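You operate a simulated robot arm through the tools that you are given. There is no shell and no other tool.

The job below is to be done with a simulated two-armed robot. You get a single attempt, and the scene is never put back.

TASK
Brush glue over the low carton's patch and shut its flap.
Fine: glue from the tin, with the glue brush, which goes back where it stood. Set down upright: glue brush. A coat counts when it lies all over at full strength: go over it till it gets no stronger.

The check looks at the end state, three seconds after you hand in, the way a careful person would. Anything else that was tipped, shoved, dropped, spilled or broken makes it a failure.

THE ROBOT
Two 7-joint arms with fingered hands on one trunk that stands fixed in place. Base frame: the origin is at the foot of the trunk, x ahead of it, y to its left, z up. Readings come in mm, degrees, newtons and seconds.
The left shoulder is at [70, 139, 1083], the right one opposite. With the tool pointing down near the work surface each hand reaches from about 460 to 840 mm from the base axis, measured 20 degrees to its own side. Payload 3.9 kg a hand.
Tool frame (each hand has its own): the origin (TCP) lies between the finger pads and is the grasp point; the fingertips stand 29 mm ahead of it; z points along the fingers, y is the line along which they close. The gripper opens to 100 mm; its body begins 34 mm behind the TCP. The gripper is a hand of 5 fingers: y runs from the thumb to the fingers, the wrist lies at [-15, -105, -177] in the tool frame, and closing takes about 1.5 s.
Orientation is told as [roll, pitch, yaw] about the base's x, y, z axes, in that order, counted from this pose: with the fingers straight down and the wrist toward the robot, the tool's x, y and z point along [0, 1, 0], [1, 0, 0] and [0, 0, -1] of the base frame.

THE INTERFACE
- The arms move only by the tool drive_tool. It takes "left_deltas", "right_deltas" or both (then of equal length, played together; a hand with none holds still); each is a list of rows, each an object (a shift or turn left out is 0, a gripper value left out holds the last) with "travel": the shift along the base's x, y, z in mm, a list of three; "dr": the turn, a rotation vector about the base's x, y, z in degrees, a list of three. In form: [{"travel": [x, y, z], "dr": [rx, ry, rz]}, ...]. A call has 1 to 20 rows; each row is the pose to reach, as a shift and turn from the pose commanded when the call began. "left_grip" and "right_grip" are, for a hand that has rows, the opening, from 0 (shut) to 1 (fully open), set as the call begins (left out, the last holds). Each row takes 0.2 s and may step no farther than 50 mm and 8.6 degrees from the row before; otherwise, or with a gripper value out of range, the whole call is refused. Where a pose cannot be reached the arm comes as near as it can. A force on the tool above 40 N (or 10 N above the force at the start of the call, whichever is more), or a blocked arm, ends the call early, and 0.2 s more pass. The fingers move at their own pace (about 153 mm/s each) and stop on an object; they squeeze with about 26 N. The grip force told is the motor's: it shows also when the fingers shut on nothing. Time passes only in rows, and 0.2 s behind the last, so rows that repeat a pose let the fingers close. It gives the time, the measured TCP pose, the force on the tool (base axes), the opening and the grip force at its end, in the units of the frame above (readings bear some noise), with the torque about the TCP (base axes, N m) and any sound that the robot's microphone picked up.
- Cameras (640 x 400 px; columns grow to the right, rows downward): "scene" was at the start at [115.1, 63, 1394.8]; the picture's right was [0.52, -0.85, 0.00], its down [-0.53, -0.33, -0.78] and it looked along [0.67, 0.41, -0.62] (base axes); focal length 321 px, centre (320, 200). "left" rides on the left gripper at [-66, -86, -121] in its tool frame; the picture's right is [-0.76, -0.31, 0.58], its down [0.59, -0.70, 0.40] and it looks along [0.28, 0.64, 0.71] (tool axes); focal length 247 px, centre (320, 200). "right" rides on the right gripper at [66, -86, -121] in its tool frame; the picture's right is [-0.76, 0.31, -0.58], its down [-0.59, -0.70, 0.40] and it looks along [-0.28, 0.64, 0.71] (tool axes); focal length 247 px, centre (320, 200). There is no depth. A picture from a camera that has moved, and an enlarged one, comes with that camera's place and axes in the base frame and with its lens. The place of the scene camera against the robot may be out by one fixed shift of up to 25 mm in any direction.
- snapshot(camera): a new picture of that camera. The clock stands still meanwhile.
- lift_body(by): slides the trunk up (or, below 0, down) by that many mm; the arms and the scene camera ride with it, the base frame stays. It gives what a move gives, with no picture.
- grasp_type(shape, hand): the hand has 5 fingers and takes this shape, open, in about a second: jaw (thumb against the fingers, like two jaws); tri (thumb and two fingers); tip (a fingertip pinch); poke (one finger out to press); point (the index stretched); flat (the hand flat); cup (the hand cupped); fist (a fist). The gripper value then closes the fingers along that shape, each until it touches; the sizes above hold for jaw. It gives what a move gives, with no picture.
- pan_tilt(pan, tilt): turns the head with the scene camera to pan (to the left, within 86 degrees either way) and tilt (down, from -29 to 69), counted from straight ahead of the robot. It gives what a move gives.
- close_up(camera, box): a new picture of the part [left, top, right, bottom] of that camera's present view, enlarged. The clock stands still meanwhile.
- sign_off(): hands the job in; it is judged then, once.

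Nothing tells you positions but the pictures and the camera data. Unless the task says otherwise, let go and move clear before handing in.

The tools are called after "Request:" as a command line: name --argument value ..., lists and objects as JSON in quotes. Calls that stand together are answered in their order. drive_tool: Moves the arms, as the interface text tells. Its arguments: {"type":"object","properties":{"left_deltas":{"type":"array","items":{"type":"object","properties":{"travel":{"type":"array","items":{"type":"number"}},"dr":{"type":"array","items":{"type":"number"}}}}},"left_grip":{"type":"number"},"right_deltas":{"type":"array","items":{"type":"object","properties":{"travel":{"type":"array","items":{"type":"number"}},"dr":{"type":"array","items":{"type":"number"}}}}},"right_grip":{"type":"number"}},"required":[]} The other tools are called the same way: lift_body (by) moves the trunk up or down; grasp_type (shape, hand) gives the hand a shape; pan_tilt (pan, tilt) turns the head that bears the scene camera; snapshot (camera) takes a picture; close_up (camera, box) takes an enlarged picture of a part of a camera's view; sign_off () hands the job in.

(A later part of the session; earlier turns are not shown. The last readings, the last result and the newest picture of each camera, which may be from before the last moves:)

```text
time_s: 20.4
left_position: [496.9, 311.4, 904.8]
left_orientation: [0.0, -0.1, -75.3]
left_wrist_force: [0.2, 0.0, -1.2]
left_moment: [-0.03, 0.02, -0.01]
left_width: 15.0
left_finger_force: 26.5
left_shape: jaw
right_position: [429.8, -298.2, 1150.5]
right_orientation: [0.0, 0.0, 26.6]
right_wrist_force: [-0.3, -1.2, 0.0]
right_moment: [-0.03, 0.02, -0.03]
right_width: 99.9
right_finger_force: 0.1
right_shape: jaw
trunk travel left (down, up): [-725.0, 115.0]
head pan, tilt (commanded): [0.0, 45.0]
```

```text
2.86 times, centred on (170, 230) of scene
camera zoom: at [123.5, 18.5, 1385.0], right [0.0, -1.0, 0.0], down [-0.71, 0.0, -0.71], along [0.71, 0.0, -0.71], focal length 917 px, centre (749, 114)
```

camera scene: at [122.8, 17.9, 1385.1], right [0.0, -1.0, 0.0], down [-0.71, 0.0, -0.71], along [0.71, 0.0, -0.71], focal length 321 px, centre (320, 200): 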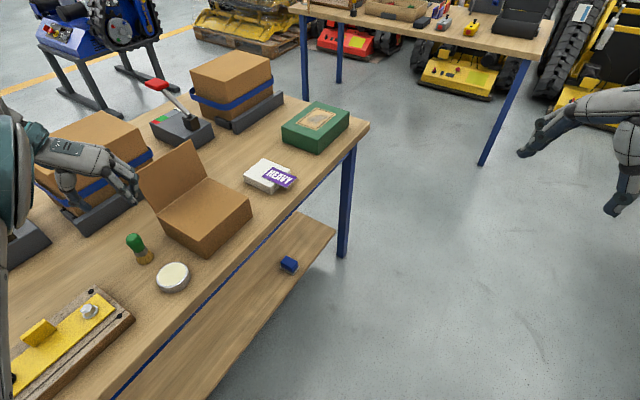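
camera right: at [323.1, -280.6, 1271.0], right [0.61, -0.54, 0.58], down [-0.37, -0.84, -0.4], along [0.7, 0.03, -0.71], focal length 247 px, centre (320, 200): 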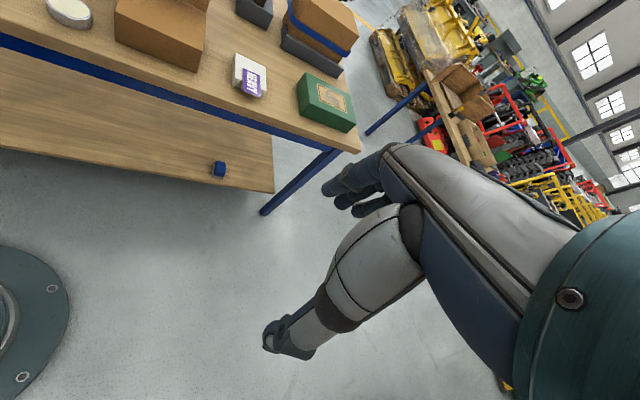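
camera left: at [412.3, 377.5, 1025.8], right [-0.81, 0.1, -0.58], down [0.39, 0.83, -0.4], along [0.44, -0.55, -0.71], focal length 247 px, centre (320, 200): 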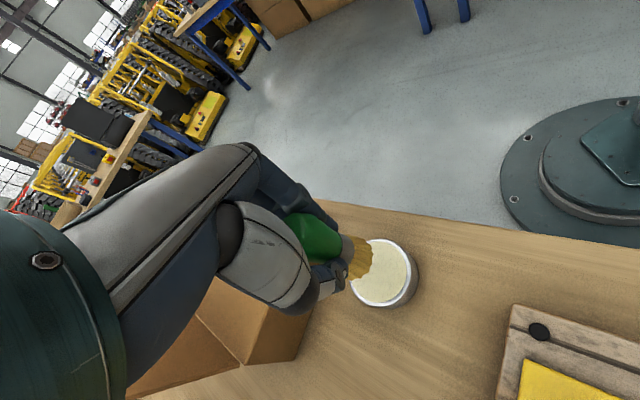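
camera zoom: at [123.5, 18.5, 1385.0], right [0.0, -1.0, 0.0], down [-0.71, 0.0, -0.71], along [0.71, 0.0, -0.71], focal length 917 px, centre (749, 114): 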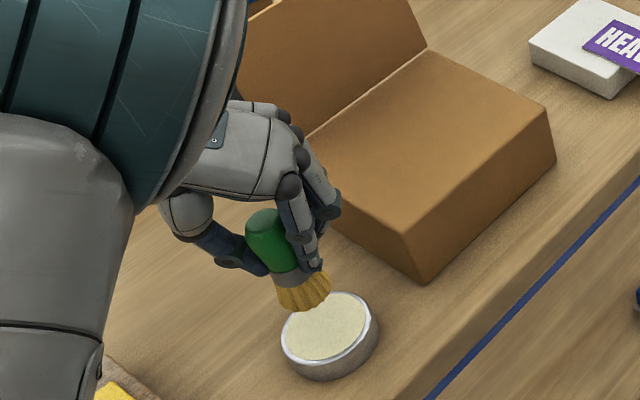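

The brush is centred over the tin. I'll dip gently so the bristles go a few mm into the glue.

Request:
drive_tool --left_deltas '[{"travel": [0, 0, -15]}, {"travel": [0, 0, -30]}, {"travel": [0, 0, -40]}, {"travel": [0, 0, -46]}, {"travel": [0, 0, -50]}, {"travel": [0, 0, -53]}, {"travel": [0, 0, -53]}]'

Request:
close_up --camera "left" --box '[280, 180, 460, 330]'

Request:
close_up --camera "scene" --box '[100, 180, 240, 300]'

```text
time_s: 22.0
left_position: [496.2, 309.4, 853.6]
left_orientation: [0.3, -0.1, -75.2]
left_wrist_force: [0.1, 2.5, 27.5]
left_moment: [0.11, -0.07, 0.01]
left_width: 16.4
left_finger_force: 26.1
left_shape: jaw
right_position: [426.5, -300.1, 1151.4]
right_orientation: [0.1, -0.3, 26.6]
right_wrist_force: [0.9, -0.2, -0.2]
right_moment: [0.01, -0.01, 0.0]
right_width: 99.7
right_finger_force: 0.2
right_shape: jaw
trunk travel left (down, up): [-725.0, 115.0]
head pan, tilt (commanded): [0.0, 45.0]
```

```text
2.67 times, centred on (370, 255) of left
camera zoom: at [409.5, 376.9, 974.7], right [-0.81, 0.1, -0.58], down [0.39, 0.83, -0.4], along [0.44, -0.55, -0.71], focal length 659 px, centre (187, 53)
```

zoom: 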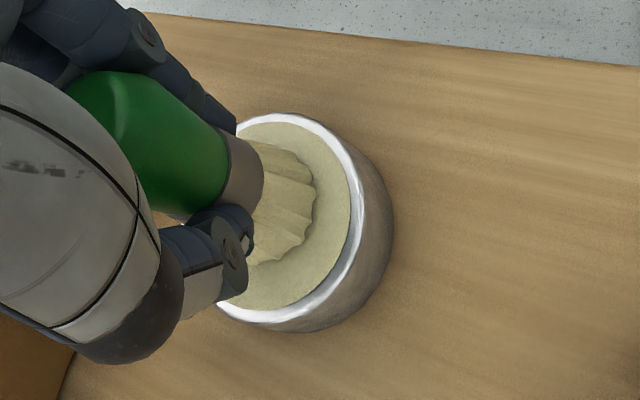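

```text
3.33 times, centred on (170, 240) of scene
camera zoom: at [120.1, 16.3, 1385.6], right [0.0, -1.0, 0.0], down [-0.71, 0.0, -0.71], along [0.71, 0.0, -0.71], focal length 1069 px, centre (820, 67)
```

zoom: 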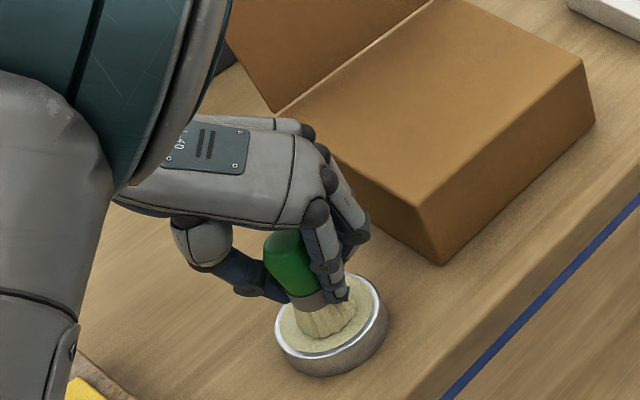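

The bristles turned cream, so they're loaded; the contact force was 27 N against the tin. I'll lift gently and check the brush's seat in the hand.

Request:
drive_tool --left_deltas '[{"travel": [0, 0, 4]}, {"travel": [0, 0, 12]}, {"travel": [0, 0, 30]}, {"travel": [0, 0, 55]}, {"travel": [0, 0, 80]}, {"travel": [0, 0, 80]}]'

Request:
close_up --camera "left" --box '[230, 150, 450, 350]'

Request:
close_up --camera "scene" --box '[100, 140, 240, 300]'

```text
time_s: 23.4
left_position: [498.0, 311.9, 933.1]
left_orientation: [-0.1, 0.0, -75.2]
left_wrist_force: [0.0, 0.4, -0.1]
left_moment: [-0.01, -0.02, 0.03]
left_width: 15.7
left_finger_force: 25.7
left_shape: jaw
right_position: [429.8, -299.9, 1149.6]
right_orientation: [0.0, 0.1, 26.6]
right_wrist_force: [-0.2, -0.1, 0.0]
right_moment: [0.03, 0.01, 0.0]
right_width: 99.9
right_finger_force: 0.0
right_shape: jaw
trunk travel left (down, up): [-725.0, 115.0]
head pan, tilt (commanded): [0.0, 45.0]
```

```text
2.00 times, centred on (340, 250) of left
camera zoom: at [412.4, 378.8, 1051.7], right [-0.81, 0.1, -0.58], down [0.39, 0.83, -0.4], along [0.44, -0.55, -0.71], focal length 494 px, centre (280, 100)
```

zoom: 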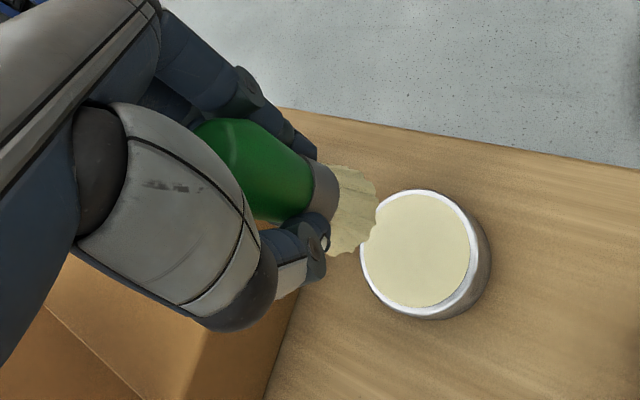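

```text
2.50 times, centred on (170, 220) of scene
camera zoom: at [123.7, 18.2, 1385.0], right [0.0, -1.0, 0.0], down [-0.71, 0.0, -0.71], along [0.71, 0.0, -0.71], focal length 802 px, centre (695, 150)
```

zoom: 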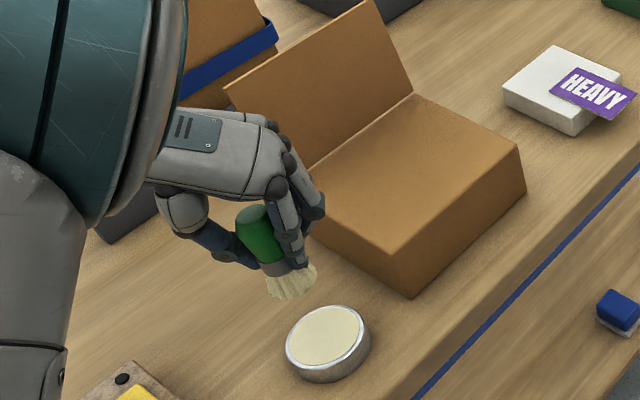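

The brush slid up about 7 mm in the grip during the dip but is still straight; bristle ends are now about 52 mm below the TCP. I'll move over the carton's centre at (652,271), turning to yaw -32° so the hand runs parallel to the flap.

Request:
drive_tool --left_deltas '[{"travel": [28, -8, 5], "dr": [0, 0, 7.2]}, {"travel": [56, -16, 5], "dr": [0, 0, 14.4]}, {"travel": [84, -24, 5], "dr": [0, 0, 21.6]}, {"travel": [112, -32, 5], "dr": [0, 0, 28.8]}, {"travel": [136, -38, 5], "dr": [0, 0, 36]}, {"travel": [154, -41, 0], "dr": [0, 0, 43.2]}, {"travel": [154, -41, 0], "dr": [0, 0, 43.2]}]'

Request:
snapshot --camera "left"

Request:
close_up --camera "scene" --box '[100, 120, 270, 290]'

```text
time_s: 25.0
left_position: [648.8, 271.1, 932.9]
left_orientation: [0.0, -0.1, -32.1]
left_wrist_force: [-0.2, -0.9, -0.6]
left_moment: [-0.01, 0.01, 0.0]
left_width: 15.9
left_finger_force: 26.2
left_shape: jaw
right_position: [429.0, -299.7, 1150.4]
right_orientation: [0.0, 0.0, 26.6]
right_wrist_force: [0.0, 0.2, -0.1]
right_moment: [-0.01, -0.01, 0.02]
right_width: 99.8
right_finger_force: 0.0
right_shape: jaw
trunk travel left (down, up): [-725.0, 115.0]
head pan, tilt (commanded): [0.0, 45.0]
```

```text
taken
camera left: at [541.6, 260.4, 1053.1], right [-0.66, -0.48, -0.58], down [-0.28, 0.87, -0.4], along [0.69, -0.1, -0.71], focal length 247 px, centre (320, 200)
```

left: 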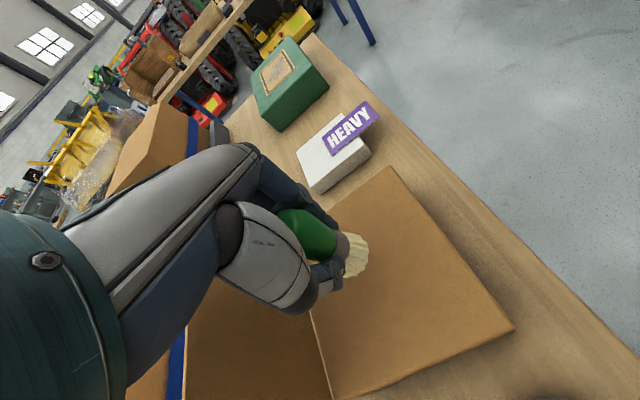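

```text
2.35 times, centred on (185, 205) of scene
camera zoom: at [122.9, 18.2, 1385.1], right [0.0, -1.0, 0.0], down [-0.71, 0.0, -0.71], along [0.71, 0.0, -0.71], focal length 755 px, centre (638, 188)
```

zoom: 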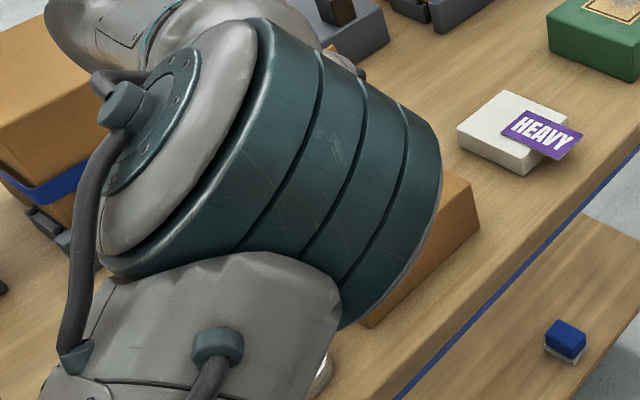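

The brush hangs over the middle of the carton's top. I'll lower in small steps and watch the contact force.

Request:
drive_tool --left_deltas '[{"travel": [0, 0, -12]}, {"travel": [0, 0, -24]}, {"travel": [0, 0, -30]}, {"travel": [0, 0, -30]}]'

Request:
close_up --camera "left" --box '[280, 180, 480, 330]'

```text
time_s: 26.0
left_position: [649.8, 269.5, 902.5]
left_orientation: [-0.1, -0.2, -32.1]
left_wrist_force: [0.6, -0.6, 3.6]
left_moment: [0.06, 0.02, 0.02]
left_width: 16.1
left_finger_force: 25.9
left_shape: jaw
right_position: [429.4, -300.5, 1151.1]
right_orientation: [0.0, -0.1, 26.7]
right_wrist_force: [-0.9, -0.4, -0.3]
right_moment: [-0.06, -0.01, 0.03]
right_width: 99.9
right_finger_force: 0.1
right_shape: jaw
trunk travel left (down, up): [-725.0, 115.0]
head pan, tilt (commanded): [0.0, 45.0]
```

```text
2.67 times, centred on (380, 255) of left
camera zoom: at [541.9, 259.8, 1023.4], right [-0.66, -0.48, -0.58], down [-0.28, 0.87, -0.4], along [0.7, -0.1, -0.71], focal length 659 px, centre (160, 53)
```

zoom: 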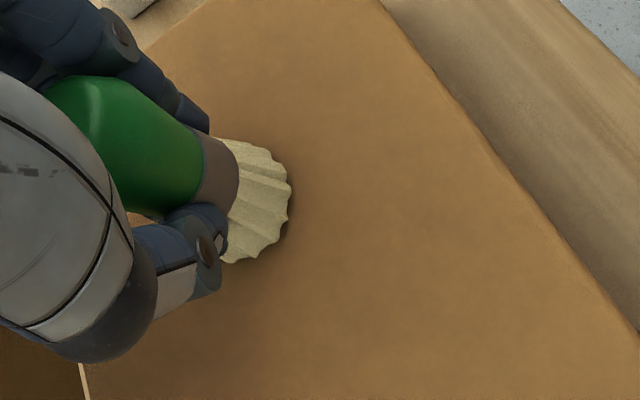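

There's light contact (3.6 N). I'll make a short test stroke along the width and look at what appears.

Request:
drive_tool --left_deltas '[{"travel": [8, -5, 0]}, {"travel": [17, -11, 0]}, {"travel": [25, -16, 0]}, {"travel": [17, -11, 0]}, {"travel": [8, -5, 0]}, {"travel": [0, 0, 0]}, {"travel": [-8, 5, 0]}, {"travel": [-17, 11, 0]}, {"travel": [-25, 16, 0]}]'

Request:
close_up --camera "left" --box '[280, 150, 520, 350]'

```text
time_s: 28.0
left_position: [626.0, 285.5, 902.1]
left_orientation: [0.0, 0.0, -32.1]
left_wrist_force: [4.8, -3.0, 6.6]
left_moment: [-0.06, -0.17, -0.03]
left_width: 15.1
left_finger_force: 26.2
left_shape: jaw
right_position: [427.8, -301.8, 1152.0]
right_orientation: [-0.1, 0.0, 26.6]
right_wrist_force: [1.2, 1.0, 0.2]
right_moment: [0.0, 0.02, -0.01]
right_width: 99.9
right_finger_force: 0.0
right_shape: jaw
trunk travel left (down, up): [-725.0, 115.0]
head pan, tilt (commanded): [0.0, 45.0]
```

```text
2.00 times, centred on (400, 250) of left
camera zoom: at [517.2, 275.7, 1023.5], right [-0.66, -0.48, -0.58], down [-0.28, 0.87, -0.4], along [0.7, -0.1, -0.71], focal length 494 px, centre (160, 100)
```

zoom: 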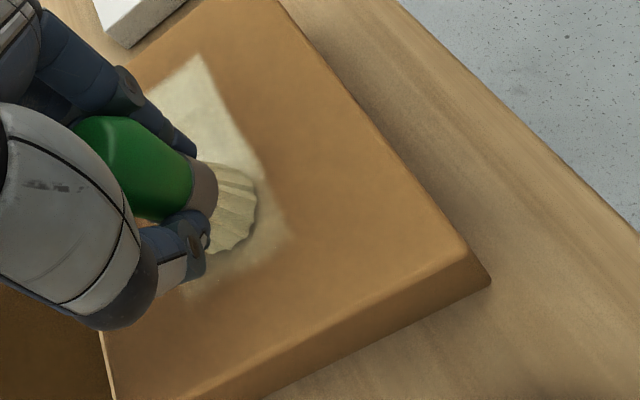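

Glue is showing up on the carton top, so the patch lies there under the flap. I'll extend the stroke left, then lift to see the coat's outline.

Request:
drive_tool --left_deltas '[{"travel": [-8, 5, 0]}, {"travel": [-17, 11, 0]}, {"travel": [-17, 11, 15]}, {"travel": [-60, 11, 45]}, {"travel": [-95, 11, 60]}, {"travel": [-95, 11, 60]}]'

Request:
snapshot --camera "left"

Request:
snapshot --camera "scene"

```text
refused: row 4 steps farther than a row can; nothing moved
```

```text
taken
camera left: at [517.2, 275.7, 1023.5], right [-0.66, -0.48, -0.58], down [-0.28, 0.87, -0.4], along [0.7, -0.1, -0.71], focal length 247 px, centre (320, 200)
```

left: 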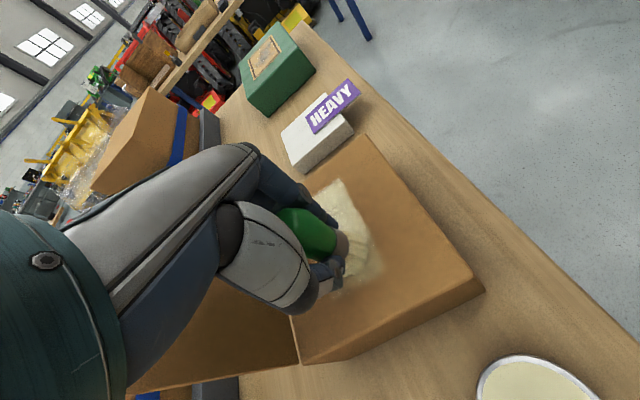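

```text
taken
camera scene: at [122.8, 17.0, 1385.1], right [0.0, -1.0, 0.0], down [-0.71, 0.0, -0.71], along [0.71, 0.0, -0.71], focal length 321 px, centre (320, 200)
```

scene: 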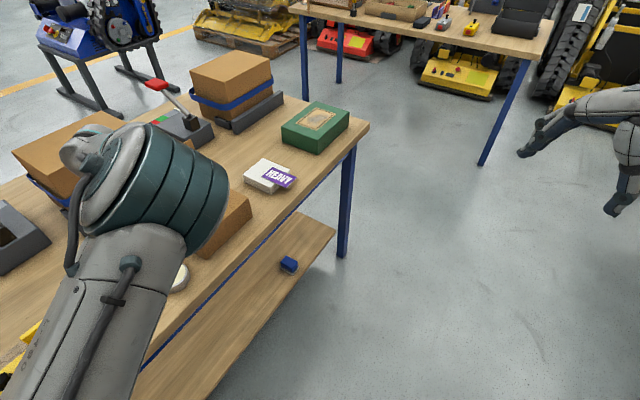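

One row was too long a step; I'll repeat it with smaller steps.

Request:
drive_tool --left_deltas '[{"travel": [-8, 5, 0]}, {"travel": [-17, 11, 0]}, {"travel": [-17, 11, 0]}, {"travel": [-17, 11, 15]}, {"travel": [-40, 25, 45]}, {"travel": [-75, 45, 60]}, {"travel": [-100, 65, 70]}, {"travel": [-100, 65, 70]}]'

Request:
snapshot --camera "left"

Request:
close_up --camera "left" --box '[300, 50, 460, 220]'

Request:
close_up --camera "scene" --box '[100, 120, 270, 290]'

```text
time_s: 29.8
left_position: [525.8, 351.3, 971.0]
left_orientation: [-0.2, 0.0, -32.1]
left_wrist_force: [-0.4, 0.4, 0.9]
left_moment: [0.01, -0.04, -0.03]
left_width: 15.2
left_finger_force: 25.7
left_shape: jaw
right_position: [428.0, -301.0, 1149.8]
right_orientation: [0.0, 0.0, 26.6]
right_wrist_force: [-0.4, 0.3, -0.8]
right_moment: [-0.01, 0.03, 0.0]
right_width: 99.7
right_finger_force: 0.0
right_shape: jaw
trunk travel left (down, up): [-725.0, 115.0]
head pan, tilt (commanded): [0.0, 45.0]
```

```text
taken
camera left: at [417.5, 341.5, 1091.9], right [-0.66, -0.48, -0.58], down [-0.28, 0.87, -0.4], along [0.69, -0.1, -0.71], focal length 247 px, centre (320, 200)
```

left: 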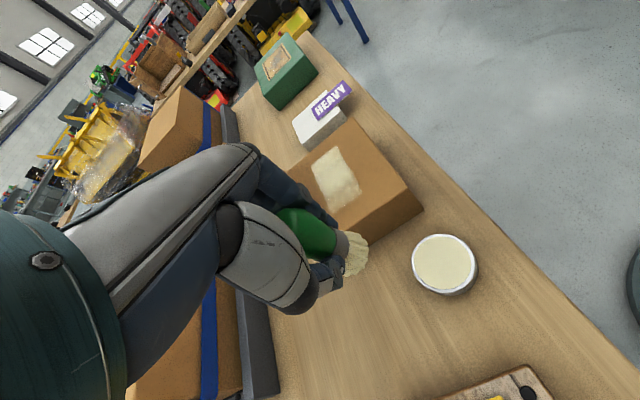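

```text
2.35 times, centred on (380, 135) of left
camera zoom: at [417.5, 341.5, 1091.9], right [-0.66, -0.48, -0.58], down [-0.28, 0.87, -0.4], along [0.69, -0.1, -0.71], focal length 581 px, centre (179, 353)
```

zoom: 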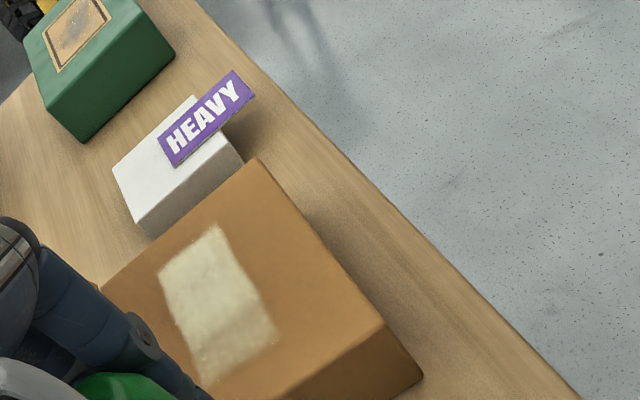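

```text
2.35 times, centred on (185, 205) of scene
camera zoom: at [123.7, 17.4, 1385.0], right [0.0, -1.0, 0.0], down [-0.71, 0.0, -0.71], along [0.71, 0.0, -0.71], focal length 755 px, centre (638, 188)
```

zoom: 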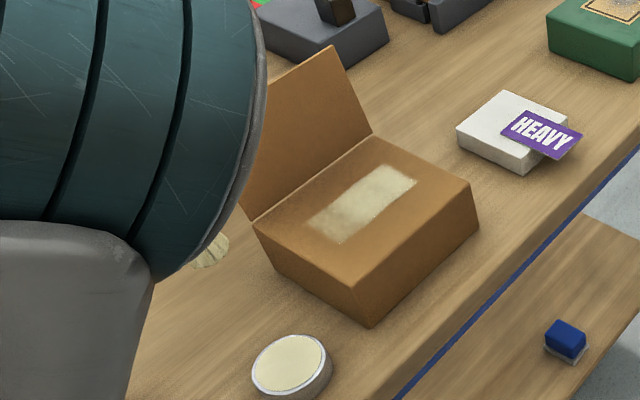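

The coat shows a rectangular edge: the patch seems to span about 30–130 mm along the carton's width. I'll paint the next strip nearer the front (d≈45) to find its front border.

Request:
drive_tool --left_deltas '[{"travel": [24, -24, -14]}, {"travel": [48, -49, -28]}, {"travel": [72, -73.5, -42]}, {"travel": [72, -73.5, -60]}, {"travel": [72, -73.5, -69.5]}, {"travel": [85, -82, -69.5]}, {"travel": [98.7, -90.5, -69.5]}, {"travel": [112, -99, -69.5]}, {"travel": [125, -107.5, -69.5]}, {"travel": [138.7, -116, -69.5]}, {"travel": [152, -124.5, -69.5]}, {"travel": [136, -114.3, -69.5]}, {"travel": [120, -104.1, -69.5]}, {"travel": [104, -93.9, -69.5]}, {"travel": [88, -83.7, -69.5]}, {"travel": [72, -73.5, -69.5]}, {"travel": [72, -73.5, -50]}, {"travel": [40, -50, -25]}, {"travel": [10, -20, 0]}, {"travel": [0, 0, 0]}]'

Request:
close_up --camera "left" --box '[280, 90, 440, 260]'

Request:
close_up --camera "scene" --box '[150, 140, 260, 270]'

```text
time_s: 34.0
left_position: [524.5, 351.7, 971.3]
left_orientation: [-0.1, 0.0, -32.2]
left_wrist_force: [0.2, -0.3, -0.7]
left_moment: [0.01, 0.0, 0.01]
left_width: 14.8
left_finger_force: 25.5
left_shape: jaw
right_position: [429.1, -299.4, 1150.0]
right_orientation: [0.0, 0.1, 26.6]
right_wrist_force: [-0.4, 0.2, 0.5]
right_moment: [-0.05, 0.0, -0.01]
right_width: 100.0
right_finger_force: 0.0
right_shape: jaw
trunk travel left (down, up): [-725.0, 115.0]
head pan, tilt (commanded): [0.0, 45.0]
```

```text
2.35 times, centred on (360, 175) of left
camera zoom: at [417.0, 342.0, 1091.9], right [-0.66, -0.48, -0.58], down [-0.28, 0.87, -0.4], along [0.69, -0.1, -0.71], focal length 581 px, centre (226, 259)
```

zoom: 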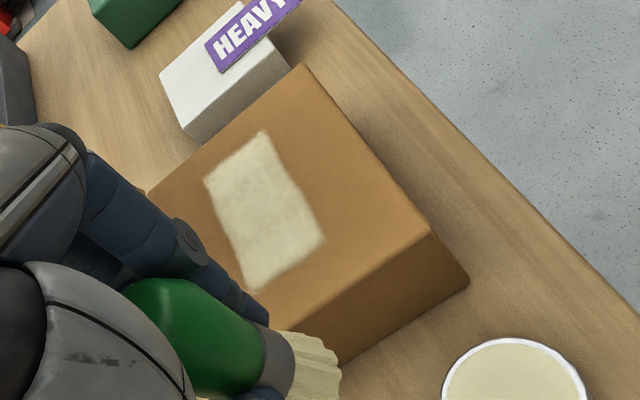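

```text
3.08 times, centred on (205, 205) of scene
camera zoom: at [123.9, 18.6, 1384.9], right [0.0, -1.0, 0.0], down [-0.71, 0.0, -0.71], along [0.71, 0.0, -0.71], focal length 987 px, centre (674, 185)
```

zoom: 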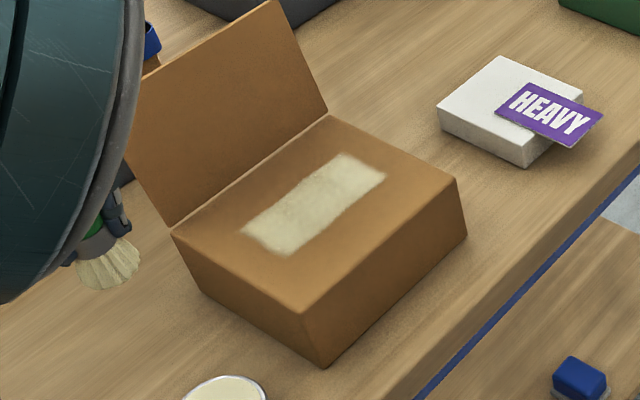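

The front border stays at d≈45 mm, so the patch edge is there. Now I'll paint the rear strip at d≈88.

Request:
drive_tool --left_deltas '[{"travel": [32, -12, -14]}, {"travel": [64, -25, -28]}, {"travel": [96, -37.5, -42]}, {"travel": [96, -37.5, -60]}, {"travel": [96, -37.5, -69.5]}, {"travel": [110, -46.4, -69.5]}, {"travel": [124, -55.3, -69.5]}, {"travel": [138.2, -64.3, -69.5]}, {"travel": [152.3, -73.2, -69.5]}, {"travel": [166.3, -82.1, -69.5]}, {"travel": [180.4, -91, -69.5]}, {"travel": [163.5, -80.3, -69.5]}, {"travel": [146.6, -69.6, -69.5]}, {"travel": [129.7, -58.9, -69.5]}, {"travel": [112.9, -48.2, -69.5]}, {"travel": [96, -37.5, -69.5]}, {"travel": [96, -37.5, -50]}, {"travel": [60, -25, -25]}, {"travel": [20, -10, 0]}, {"travel": [0, 0, 0]}]'

Request:
close_up --camera "left" --box '[280, 90, 440, 260]'

Request:
close_up --camera "scene" --box '[150, 140, 260, 270]'

```text
time_s: 38.2
left_position: [528.2, 352.2, 970.5]
left_orientation: [-0.1, -0.1, -32.0]
left_wrist_force: [-0.1, -0.3, -0.3]
left_moment: [0.02, -0.01, 0.0]
left_width: 14.9
left_finger_force: 25.6
left_shape: jaw
right_position: [429.4, -298.7, 1150.2]
right_orientation: [0.0, 0.0, 26.7]
right_wrist_force: [-0.6, 0.2, 0.3]
right_moment: [0.0, 0.03, 0.04]
right_width: 99.7
right_finger_force: 0.1
right_shape: jaw
trunk travel left (down, up): [-725.0, 115.0]
head pan, tilt (commanded): [0.0, 45.0]
```

```text
2.35 times, centred on (360, 175) of left
camera zoom: at [419.5, 341.7, 1090.7], right [-0.66, -0.48, -0.58], down [-0.28, 0.87, -0.4], along [0.69, -0.1, -0.71], focal length 581 px, centre (226, 259)
```

zoom: 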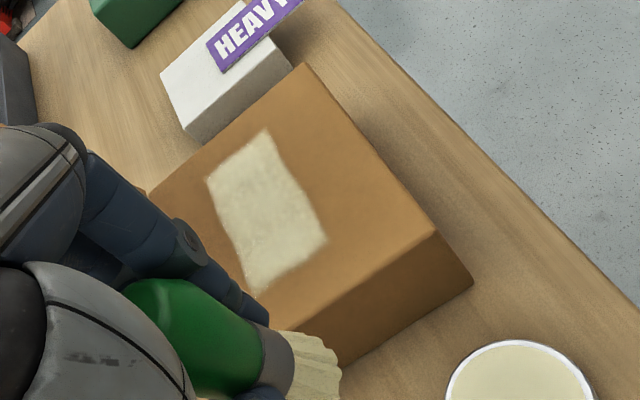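

```text
3.08 times, centred on (205, 205) of scene
camera zoom: at [123.3, 18.2, 1385.0], right [0.0, -1.0, 0.0], down [-0.71, 0.0, -0.71], along [0.71, 0.0, -0.71], focal length 987 px, centre (674, 185)
```

zoom: 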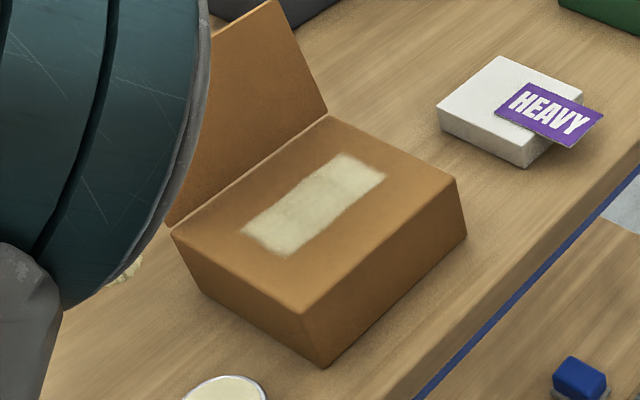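

The coat is clipped to a patch about 100 × 47 mm in the middle of the top. I'll take a tight close-up as a baseline for its strength.

Request:
close_up --camera "scene" --box '[185, 180, 225, 230]'

Request:
close_up --camera "left" --box '[325, 135, 375, 220]'

```text
8.00 times, centred on (205, 205) of scene
camera zoom: at [123.3, 18.2, 1385.0], right [0.0, -1.0, 0.0], down [-0.71, 0.0, -0.71], along [0.71, 0.0, -0.71], focal length 2566 px, centre (1240, 160)
```

zoom: 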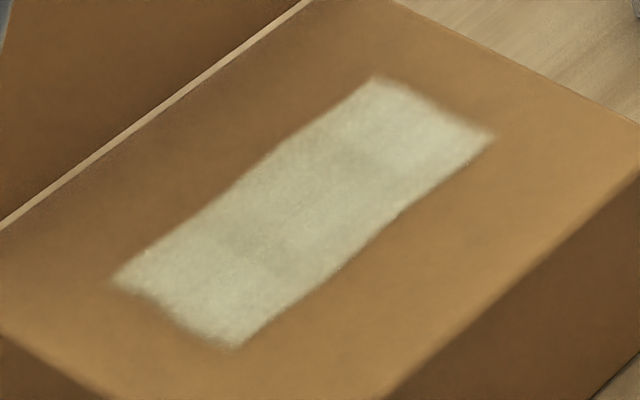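

```text
4.71 times, centred on (350, 178) of left
camera zoom: at [419.5, 341.7, 1090.7], right [-0.66, -0.48, -0.58], down [-0.28, 0.87, -0.4], along [0.69, -0.1, -0.71], focal length 1162 px, centre (179, 306)
```

zoom: 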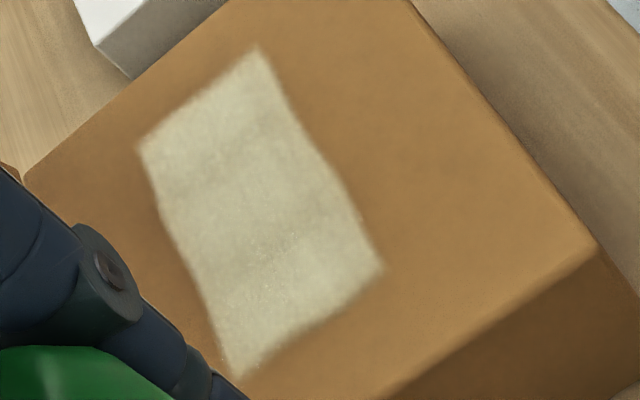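

The coat looks slightly uneven, so I'll redip and go over it several more times. Moving back to the tin at yaw -75° and dipping softly.

Request:
drive_tool --left_deltas '[{"travel": [-5, -7, -6], "dr": [0, 0, -7.2]}, {"travel": [-10, -14, -12], "dr": [0, 0, -14.4]}, {"travel": [-15, -21, -18], "dr": [0, 0, -21.6]}, {"travel": [-20, -28, -25], "dr": [0, 0, -28.8]}, {"travel": [-25, -35, -32], "dr": [0, 0, -36]}, {"travel": [-29.5, -41.3, -38], "dr": [0, 0, -43.2]}, {"travel": [-29.5, -41.3, -70], "dr": [0, 0, -43.2]}, {"travel": [-29.5, -41.3, -95], "dr": [0, 0, -43.2]}, {"travel": [-29.5, -41.3, -108], "dr": [0, 0, -43.2]}, {"travel": [-29.5, -41.3, -114], "dr": [0, 0, -43.2]}, {"travel": [-29.5, -41.3, -116], "dr": [0, 0, -43.2]}, {"travel": [-29.5, -41.3, -117.5], "dr": [0, 0, -43.2]}]'

Request:
close_up --camera "left" --box '[280, 180, 460, 330]'

```text
time_s: 40.8
left_position: [495.1, 310.1, 855.3]
left_orientation: [0.0, -0.2, -75.2]
left_wrist_force: [-1.2, -0.4, 2.4]
left_moment: [0.01, -0.03, 0.01]
left_width: 15.2
left_finger_force: 26.5
left_shape: jaw
right_position: [429.1, -299.4, 1150.0]
right_orientation: [0.0, -0.1, 26.6]
right_wrist_force: [0.5, -0.5, 0.3]
right_moment: [0.02, 0.01, 0.0]
right_width: 99.9
right_finger_force: 0.0
right_shape: jaw
trunk travel left (down, up): [-725.0, 115.0]
head pan, tilt (commanded): [0.0, 45.0]
```

```text
2.67 times, centred on (370, 255) of left
camera zoom: at [409.4, 376.4, 976.2], right [-0.81, 0.1, -0.58], down [0.39, 0.83, -0.4], along [0.44, -0.55, -0.71], focal length 659 px, centre (187, 53)
```

zoom: 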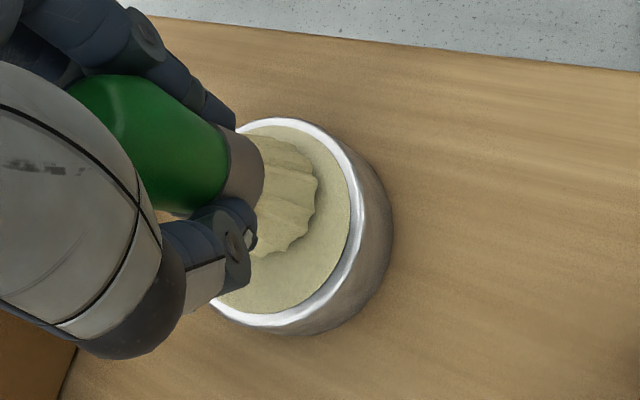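

Light contact (2.4 N) with the bristles in the glue. I'll lift clear, return to the carton and start the next set of passes along the front half.

Request:
drive_tool --left_deltas '[{"travel": [0, 0, -1]}, {"travel": [0, 0, 15]}, {"travel": [0, 0, 45]}, {"travel": [0, 0, 80]}, {"travel": [17, -4, 85], "dr": [0, 0, 7.2]}, {"travel": [34, -9, 85], "dr": [0, 0, 14.4]}, {"travel": [51, -13, 85], "dr": [0, 0, 21.6]}, {"travel": [68, -17, 85], "dr": [0, 0, 28.8]}, {"travel": [85, -22, 85], "dr": [0, 0, 36]}, {"travel": [100.6, -25.7, 80], "dr": [0, 0, 43.2]}, {"travel": [100.6, -25.7, 65], "dr": [0, 0, 43.2]}, {"travel": [100.6, -25.7, 53], "dr": [0, 0, 43.2]}, {"travel": [100.6, -25.7, 48.5], "dr": [0, 0, 43.2]}, {"travel": [115.8, -35.3, 48.5], "dr": [0, 0, 43.2]}, {"travel": [131, -45, 48.5], "dr": [0, 0, 43.2]}, {"travel": [146.3, -54.6, 48.5], "dr": [0, 0, 43.2]}, {"travel": [161.5, -64.2, 48.5], "dr": [0, 0, 43.2]}, {"travel": [176.7, -73.9, 48.5], "dr": [0, 0, 43.2]}, {"travel": [191.9, -83.5, 48.5], "dr": [0, 0, 43.2]}, {"travel": [191.9, -83.5, 48.5], "dr": [0, 0, 43.2]}]'

Request:
snapshot --camera "left"

```text
time_s: 45.0
left_position: [686.6, 227.6, 903.4]
left_orientation: [0.1, 0.0, -32.2]
left_wrist_force: [-0.6, -0.2, 0.0]
left_moment: [-0.01, 0.03, -0.02]
left_width: 15.1
left_finger_force: 26.4
left_shape: jaw
right_position: [429.3, -299.3, 1149.5]
right_orientation: [0.0, 0.0, 26.6]
right_wrist_force: [0.0, -0.4, 0.3]
right_moment: [-0.03, -0.01, 0.01]
right_width: 99.8
right_finger_force: 0.1
right_shape: jaw
trunk travel left (down, up): [-725.0, 115.0]
head pan, tilt (commanded): [0.0, 45.0]
```

```text
taken
camera left: at [579.1, 216.5, 1024.1], right [-0.66, -0.48, -0.58], down [-0.28, 0.87, -0.4], along [0.69, -0.1, -0.71], focal length 247 px, centre (320, 200)
```

left: 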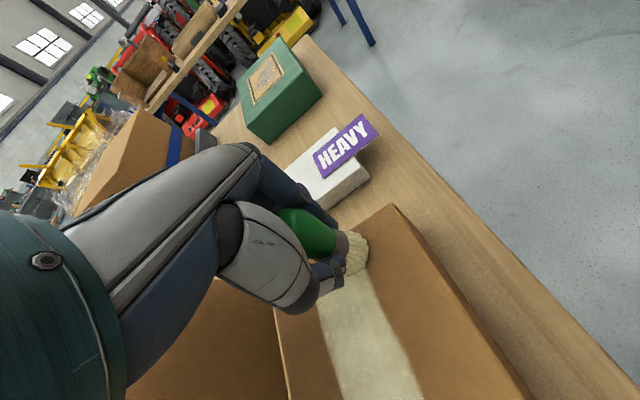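

No contact force at this height, so I'll press about 2 mm lower and cover the patch with a back-and-forth raster.

Request:
drive_tool --left_deltas '[{"travel": [0, 0, -1.5]}, {"travel": [-15.2, 9.6, -2]}, {"travel": [-30.4, 19.3, -2]}, {"travel": [-45.6, 28.9, -2]}, {"travel": [-60.9, 38.5, -2]}, {"travel": [-76, 48.2, -2]}, {"travel": [-91.3, 57.8, -2]}, {"travel": [-81.6, 72.9, -2]}, {"travel": [-66.4, 63.3, -2]}, {"travel": [-51.2, 53.6, -2]}, {"travel": [-36, 44, -2]}, {"travel": [-20.7, 34.4, -2]}, {"travel": [-5.5, 24.7, -2]}, {"travel": [9.7, 15.1, -2]}, {"travel": [19.4, 30.2, -2]}, {"travel": [4.2, 39.9, -2]}, {"travel": [-11, 49.5, -2]}, {"travel": [-26.2, 59.1, -2]}, {"travel": [-41.4, 68.8, -2]}, {"travel": [-56.6, 78.4, -2]}]'

Request:
snapshot --camera "left"

```text
time_s: 49.2
left_position: [629.6, 304.1, 900.4]
left_orientation: [-0.1, 0.0, -32.0]
left_wrist_force: [2.3, -2.1, 5.3]
left_moment: [-0.05, -0.22, -0.03]
left_width: 14.5
left_finger_force: 26.1
left_shape: jaw
right_position: [429.4, -300.6, 1150.9]
right_orientation: [0.0, 0.0, 26.7]
right_wrist_force: [0.3, -0.4, -0.2]
right_moment: [0.0, -0.03, 0.01]
right_width: 99.8
right_finger_force: 0.0
right_shape: jaw
trunk travel left (down, up): [-725.0, 115.0]
head pan, tilt (commanded): [0.0, 45.0]
```

```text
taken
camera left: at [522.3, 294.1, 1022.2], right [-0.66, -0.48, -0.58], down [-0.28, 0.87, -0.4], along [0.69, -0.1, -0.71], focal length 247 px, centre (320, 200)
```

left: 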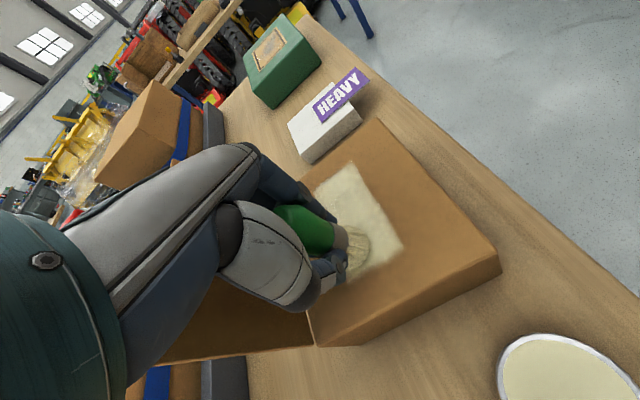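

Good contact (5 N). I'll continue with more passes, then lift away and inspect.

Request:
drive_tool --left_deltas '[{"travel": [-15.2, 9.6, 0]}, {"travel": [-20, 2, 0]}, {"travel": [-4.8, -7.6, 0]}, {"travel": [10.4, -17.3, 0]}, {"travel": [25.6, -26.9, 0]}, {"travel": [40.9, -36.5, 0]}, {"travel": [56, -46.2, 0]}, {"travel": [71.3, -55.8, 0]}, {"travel": [61.6, -70.9, 0]}, {"travel": [46.4, -61.3, 0]}, {"travel": [31.2, -51.6, 0]}, {"travel": [16, -42, 0]}, {"travel": [0.7, -32.4, 0]}, {"travel": [-14.5, -22.7, 0]}, {"travel": [-29.7, -13.1, 0]}, {"travel": [-29.7, -13.1, 18]}, {"travel": [-55, 5, 45]}, {"travel": [-80, 30, 65]}, {"travel": [-103, 48, 70]}, {"travel": [-103, 48, 70]}]'

Request:
close_up --camera "scene" --box '[185, 180, 225, 230]'

Request:
close_up --camera "left" --box '[325, 135, 375, 220]'

Request:
snapshot --camera "left"

```text
time_s: 53.4
left_position: [527.9, 352.7, 970.1]
left_orientation: [-0.1, 0.0, -32.1]
left_wrist_force: [0.1, 0.3, -1.1]
left_moment: [0.01, 0.0, -0.02]
left_width: 14.7
left_finger_force: 25.8
left_shape: jaw
right_position: [428.2, -298.5, 1150.7]
right_orientation: [0.0, 0.0, 26.6]
right_wrist_force: [-0.3, -0.6, 0.5]
right_moment: [0.0, -0.02, 0.02]
right_width: 99.8
right_finger_force: 0.0
right_shape: jaw
trunk travel left (down, up): [-725.0, 115.0]
head pan, tilt (commanded): [0.0, 45.0]
```

```text
8.00 times, centred on (205, 205) of scene
camera zoom: at [123.6, 17.6, 1385.0], right [0.0, -1.0, 0.0], down [-0.71, 0.0, -0.71], along [0.71, 0.0, -0.71], focal length 2566 px, centre (1240, 160)
```

zoom: 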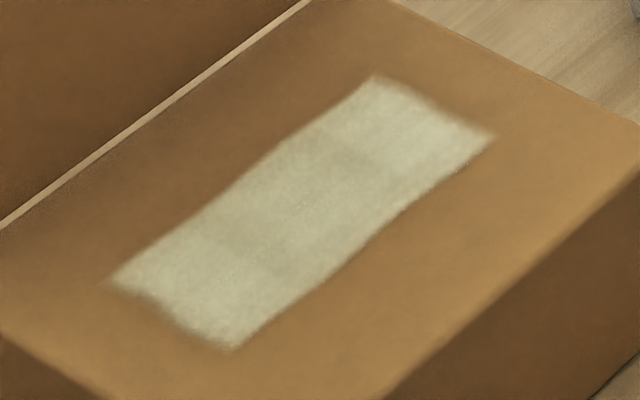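

```text
4.71 times, centred on (350, 178) of left
camera zoom: at [420.3, 343.5, 1092.1], right [-0.66, -0.48, -0.58], down [-0.28, 0.87, -0.4], along [0.69, -0.1, -0.71], focal length 1162 px, centre (179, 306)
```

zoom: 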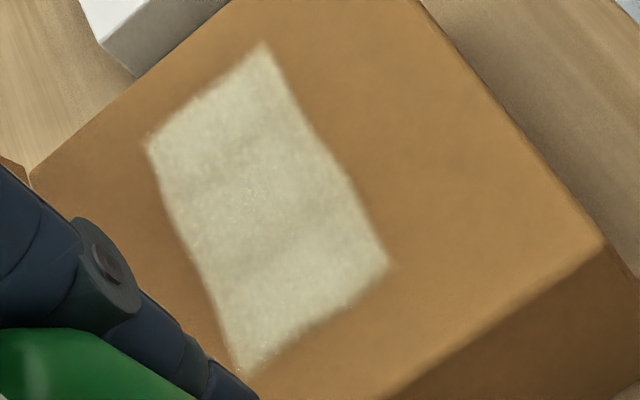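

```text
taken
camera left: at [420.3, 343.5, 1092.1], right [-0.66, -0.48, -0.58], down [-0.28, 0.87, -0.4], along [0.69, -0.1, -0.71], focal length 247 px, centre (320, 200)
```

left: 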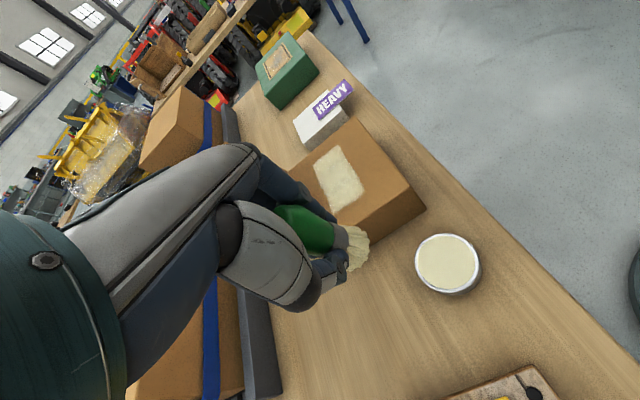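

The coat has become a little more even. I'll do another full raster and compare again to see whether it still strengthens.

Request:
drive_tool --left_deltas '[{"travel": [30, -12, -14]}, {"travel": [60, -24, -28]}, {"travel": [89, -36, -45]}, {"travel": [89, -36, -62]}, {"travel": [89, -36, -70]}, {"travel": [104.2, -45.6, -70]}, {"travel": [119.4, -55.3, -70]}, {"travel": [134.6, -64.9, -70]}, {"travel": [149.9, -74.5, -70]}, {"travel": [165, -84.2, -70]}, {"travel": [180.3, -93.8, -70]}, {"travel": [172.7, -105.6, -70]}, {"travel": [157.5, -96, -70]}, {"travel": [142.3, -86.3, -70]}, {"travel": [127.1, -76.7, -70]}, {"travel": [111.8, -67.1, -70]}, {"travel": [96.6, -57.4, -70]}, {"travel": [81.4, -47.8, -70]}, {"travel": [73.8, -59.6, -70]}, {"travel": [89, -69.2, -70]}]'

Request:
drive_tool --left_deltas '[{"travel": [15.2, -9.6, 0]}, {"travel": [30.4, -19.3, 0]}, {"travel": [45.6, -28.9, 0]}, {"travel": [60.9, -38.5, 0]}, {"travel": [76, -48.2, 0]}, {"travel": [69, -59.1, 0]}, {"travel": [53.8, -49.5, 0]}, {"travel": [38.6, -39.8, 0]}, {"travel": [23.4, -30.2, 0]}, {"travel": [8.1, -20.6, 0]}, {"travel": [-7.1, -10.9, 0]}, {"travel": [-22.3, -1.3, 0]}, {"travel": [-11.5, 15.5, 0]}, {"travel": [-0.7, 32.3, 0]}, {"travel": [-0.7, 32.3, 18]}, {"travel": [-30, 45, 45]}, {"travel": [-65, 60, 65]}, {"travel": [-89, 69.2, 70]}, {"travel": [-89, 69.2, 70]}]'

Request:
close_up --camera "scene" --box '[185, 180, 225, 230]'

Request:
close_up --camera "left" --box '[325, 135, 375, 220]'

```text
time_s: 57.6
left_position: [618.1, 284.3, 901.4]
left_orientation: [0.1, -0.1, -32.0]
left_wrist_force: [0.8, 0.2, 0.8]
left_moment: [-0.03, -0.01, -0.03]
left_width: 14.4
left_finger_force: 26.0
left_shape: jaw
right_position: [428.6, -301.9, 1150.1]
right_orientation: [0.0, 0.0, 26.7]
right_wrist_force: [-0.1, 0.5, 0.6]
right_moment: [0.0, 0.0, 0.0]
right_width: 99.8
right_finger_force: 0.1
right_shape: jaw
trunk travel left (down, up): [-725.0, 115.0]
head pan, tilt (commanded): [0.0, 45.0]
```

```text
time_s: 61.6
left_position: [527.4, 352.4, 969.0]
left_orientation: [0.0, 0.0, -32.1]
left_wrist_force: [-0.3, -1.3, -1.0]
left_moment: [0.01, 0.01, 0.0]
left_width: 14.4
left_finger_force: 26.0
left_shape: jaw
right_position: [427.9, -299.2, 1149.4]
right_orientation: [0.0, 0.1, 26.6]
right_wrist_force: [0.0, 0.3, 1.2]
right_moment: [0.01, 0.0, -0.05]
right_width: 99.7
right_finger_force: 0.0
right_shape: jaw
trunk travel left (down, up): [-725.0, 115.0]
head pan, tilt (commanded): [0.0, 45.0]
```

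```text
8.00 times, centred on (205, 205) of scene
camera zoom: at [123.5, 17.8, 1385.0], right [0.0, -1.0, 0.0], down [-0.71, 0.0, -0.71], along [0.71, 0.0, -0.71], focal length 2566 px, centre (1240, 160)
```

zoom: 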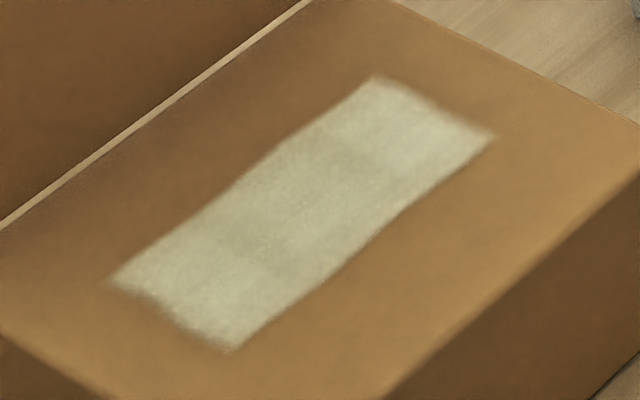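

```text
4.71 times, centred on (350, 178) of left
camera zoom: at [418.9, 343.1, 1090.7], right [-0.66, -0.48, -0.58], down [-0.28, 0.87, -0.4], along [0.69, -0.1, -0.71], focal length 1162 px, centre (179, 306)
```

zoom: 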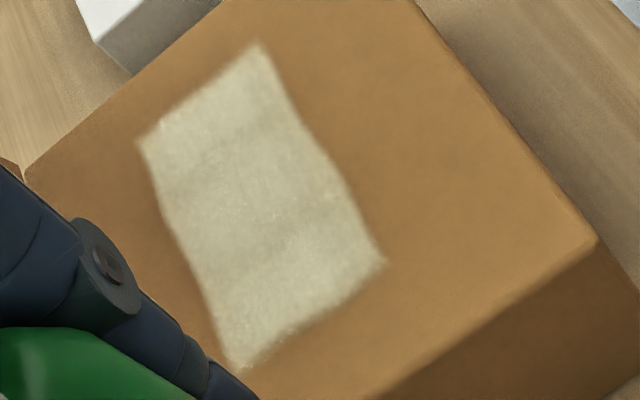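

No visible change from that pass, but contact was light. To be sure it's at full strength, I'll redip once more and go over it with firmer contact, then compare.

Request:
drive_tool --left_deltas '[{"travel": [-5, -7, -6], "dr": [0, 0, -7.2]}, {"travel": [-10, -14, -12], "dr": [0, 0, -14.4]}, {"travel": [-15, -21, -18], "dr": [0, 0, -21.6]}, {"travel": [-20, -28, -25], "dr": [0, 0, -28.8]}, {"travel": [-26, -35, -32], "dr": [0, 0, -36]}, {"travel": [-31, -41.3, -38], "dr": [0, 0, -43.2]}, {"travel": [-31, -41.3, -70], "dr": [0, 0, -43.2]}, {"travel": [-31, -41.3, -95], "dr": [0, 0, -43.2]}, {"travel": [-31, -41.3, -108], "dr": [0, 0, -43.2]}, {"travel": [-31, -41.3, -114], "dr": [0, 0, -43.2]}, {"travel": [-31, -41.3, -116.5], "dr": [0, 0, -43.2]}, {"travel": [-31, -41.3, -116.5], "dr": [0, 0, -43.2]}]'

Request:
close_up --camera "left" --box '[280, 180, 460, 330]'

```text
time_s: 64.2
left_position: [497.1, 311.0, 855.8]
left_orientation: [0.0, 0.0, -75.2]
left_wrist_force: [1.0, -0.3, -0.6]
left_moment: [0.0, 0.0, 0.03]
left_width: 13.8
left_finger_force: 26.2
left_shape: jaw
right_position: [429.8, -298.9, 1151.1]
right_orientation: [0.1, 0.0, 26.6]
right_wrist_force: [0.4, 0.0, 0.0]
right_moment: [0.01, -0.03, 0.03]
right_width: 99.8
right_finger_force: 0.0
right_shape: jaw
trunk travel left (down, up): [-725.0, 115.0]
head pan, tilt (commanded): [0.0, 45.0]
```

```text
2.67 times, centred on (370, 255) of left
camera zoom: at [411.3, 378.3, 976.1], right [-0.81, 0.1, -0.58], down [0.39, 0.83, -0.4], along [0.44, -0.55, -0.71], focal length 659 px, centre (187, 53)
```

zoom: 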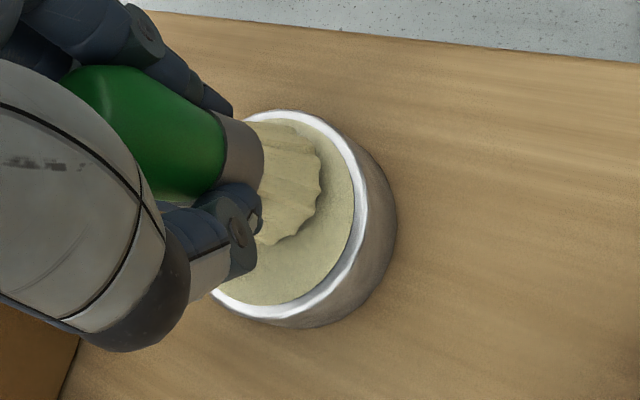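

No contact yet; lowering in 1 mm steps until the bristles press lightly into the glue.

Request:
drive_tool --left_deltas '[{"travel": [0, 0, -1]}, {"travel": [0, 0, -2]}, {"travel": [0, 0, -2.5]}, {"travel": [0, 0, -2.5]}]'

Request:
snapshot --camera "left"

Request:
close_up --camera "scene" --box '[100, 180, 240, 300]'

```text
time_s: 65.2
left_position: [496.6, 312.6, 853.4]
left_orientation: [0.2, -0.2, -75.2]
left_wrist_force: [-0.3, -0.4, 8.8]
left_moment: [-0.01, -0.06, -0.01]
left_width: 14.2
left_finger_force: 26.1
left_shape: jaw
right_position: [428.1, -301.2, 1151.6]
right_orientation: [0.0, -0.1, 26.7]
right_wrist_force: [-0.3, -0.7, 0.5]
right_moment: [-0.03, -0.02, 0.04]
right_width: 99.7
right_finger_force: 0.1
right_shape: jaw
trunk travel left (down, up): [-725.0, 115.0]
head pan, tilt (commanded): [0.0, 45.0]
```

```text
taken
camera left: at [411.4, 378.1, 974.1], right [-0.81, 0.1, -0.58], down [0.39, 0.83, -0.4], along [0.44, -0.55, -0.71], focal length 247 px, centre (320, 200)
```

left: 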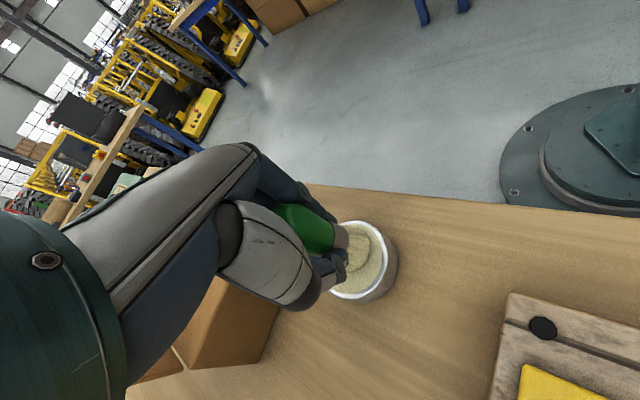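

```text
3.33 times, centred on (170, 240) of scene
camera zoom: at [121.8, 17.0, 1385.3], right [0.0, -1.0, 0.0], down [-0.71, 0.0, -0.71], along [0.71, 0.0, -0.71], focal length 1069 px, centre (820, 67)
```

zoom: 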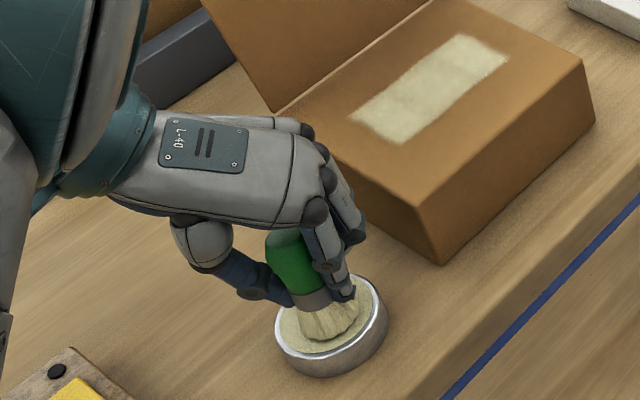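

Dipped with 9 N contact. Now back to the carton for firmer passes.

Request:
drive_tool --left_deltas '[{"travel": [0, 0, 15]}, {"travel": [0, 0, 45]}, {"travel": [0, 0, 80]}, {"travel": [17, -4, 85], "dr": [0, 0, 7.2]}, {"travel": [34, -9, 85], "dr": [0, 0, 14.4]}, {"travel": [51, -13, 85], "dr": [0, 0, 21.6]}, {"travel": [68, -18, 85], "dr": [0, 0, 28.8]}, {"travel": [85, -23, 85], "dr": [0, 0, 36]}, {"travel": [99.3, -26.9, 80], "dr": [0, 0, 43.2]}, {"travel": [99.3, -26.9, 65], "dr": [0, 0, 43.2]}, {"travel": [99.3, -26.9, 52], "dr": [0, 0, 43.2]}, {"travel": [99.3, -26.9, 47], "dr": [0, 0, 43.2]}, {"travel": [114.5, -36.5, 46.5], "dr": [0, 0, 43.2]}, {"travel": [129.7, -46.2, 46.5], "dr": [0, 0, 43.2]}, {"travel": [145, -55.8, 46.5], "dr": [0, 0, 43.2]}, {"travel": [160.2, -65.4, 46.5], "dr": [0, 0, 43.2]}, {"travel": [175.4, -75.1, 46.5], "dr": [0, 0, 43.2]}, {"travel": [190.6, -84.7, 46.5], "dr": [0, 0, 43.2]}, {"travel": [198.2, -72.9, 46.5], "dr": [0, 0, 43.2]}, {"travel": [183, -63.3, 46.5], "dr": [0, 0, 43.2]}]'

```text
time_s: 69.4
left_position: [678.7, 247.2, 900.1]
left_orientation: [0.1, -0.2, -32.2]
left_wrist_force: [3.8, -3.3, 7.5]
left_moment: [-0.11, -0.29, -0.03]
left_width: 14.4
left_finger_force: 26.4
left_shape: jaw
right_position: [427.5, -301.5, 1150.9]
right_orientation: [0.0, -0.1, 26.4]
right_wrist_force: [-0.3, -0.1, 0.0]
right_moment: [0.02, 0.01, 0.0]
right_width: 100.0
right_finger_force: 0.0
right_shape: jaw
trunk travel left (down, up): [-725.0, 115.0]
head pan, tilt (commanded): [0.0, 45.0]
```

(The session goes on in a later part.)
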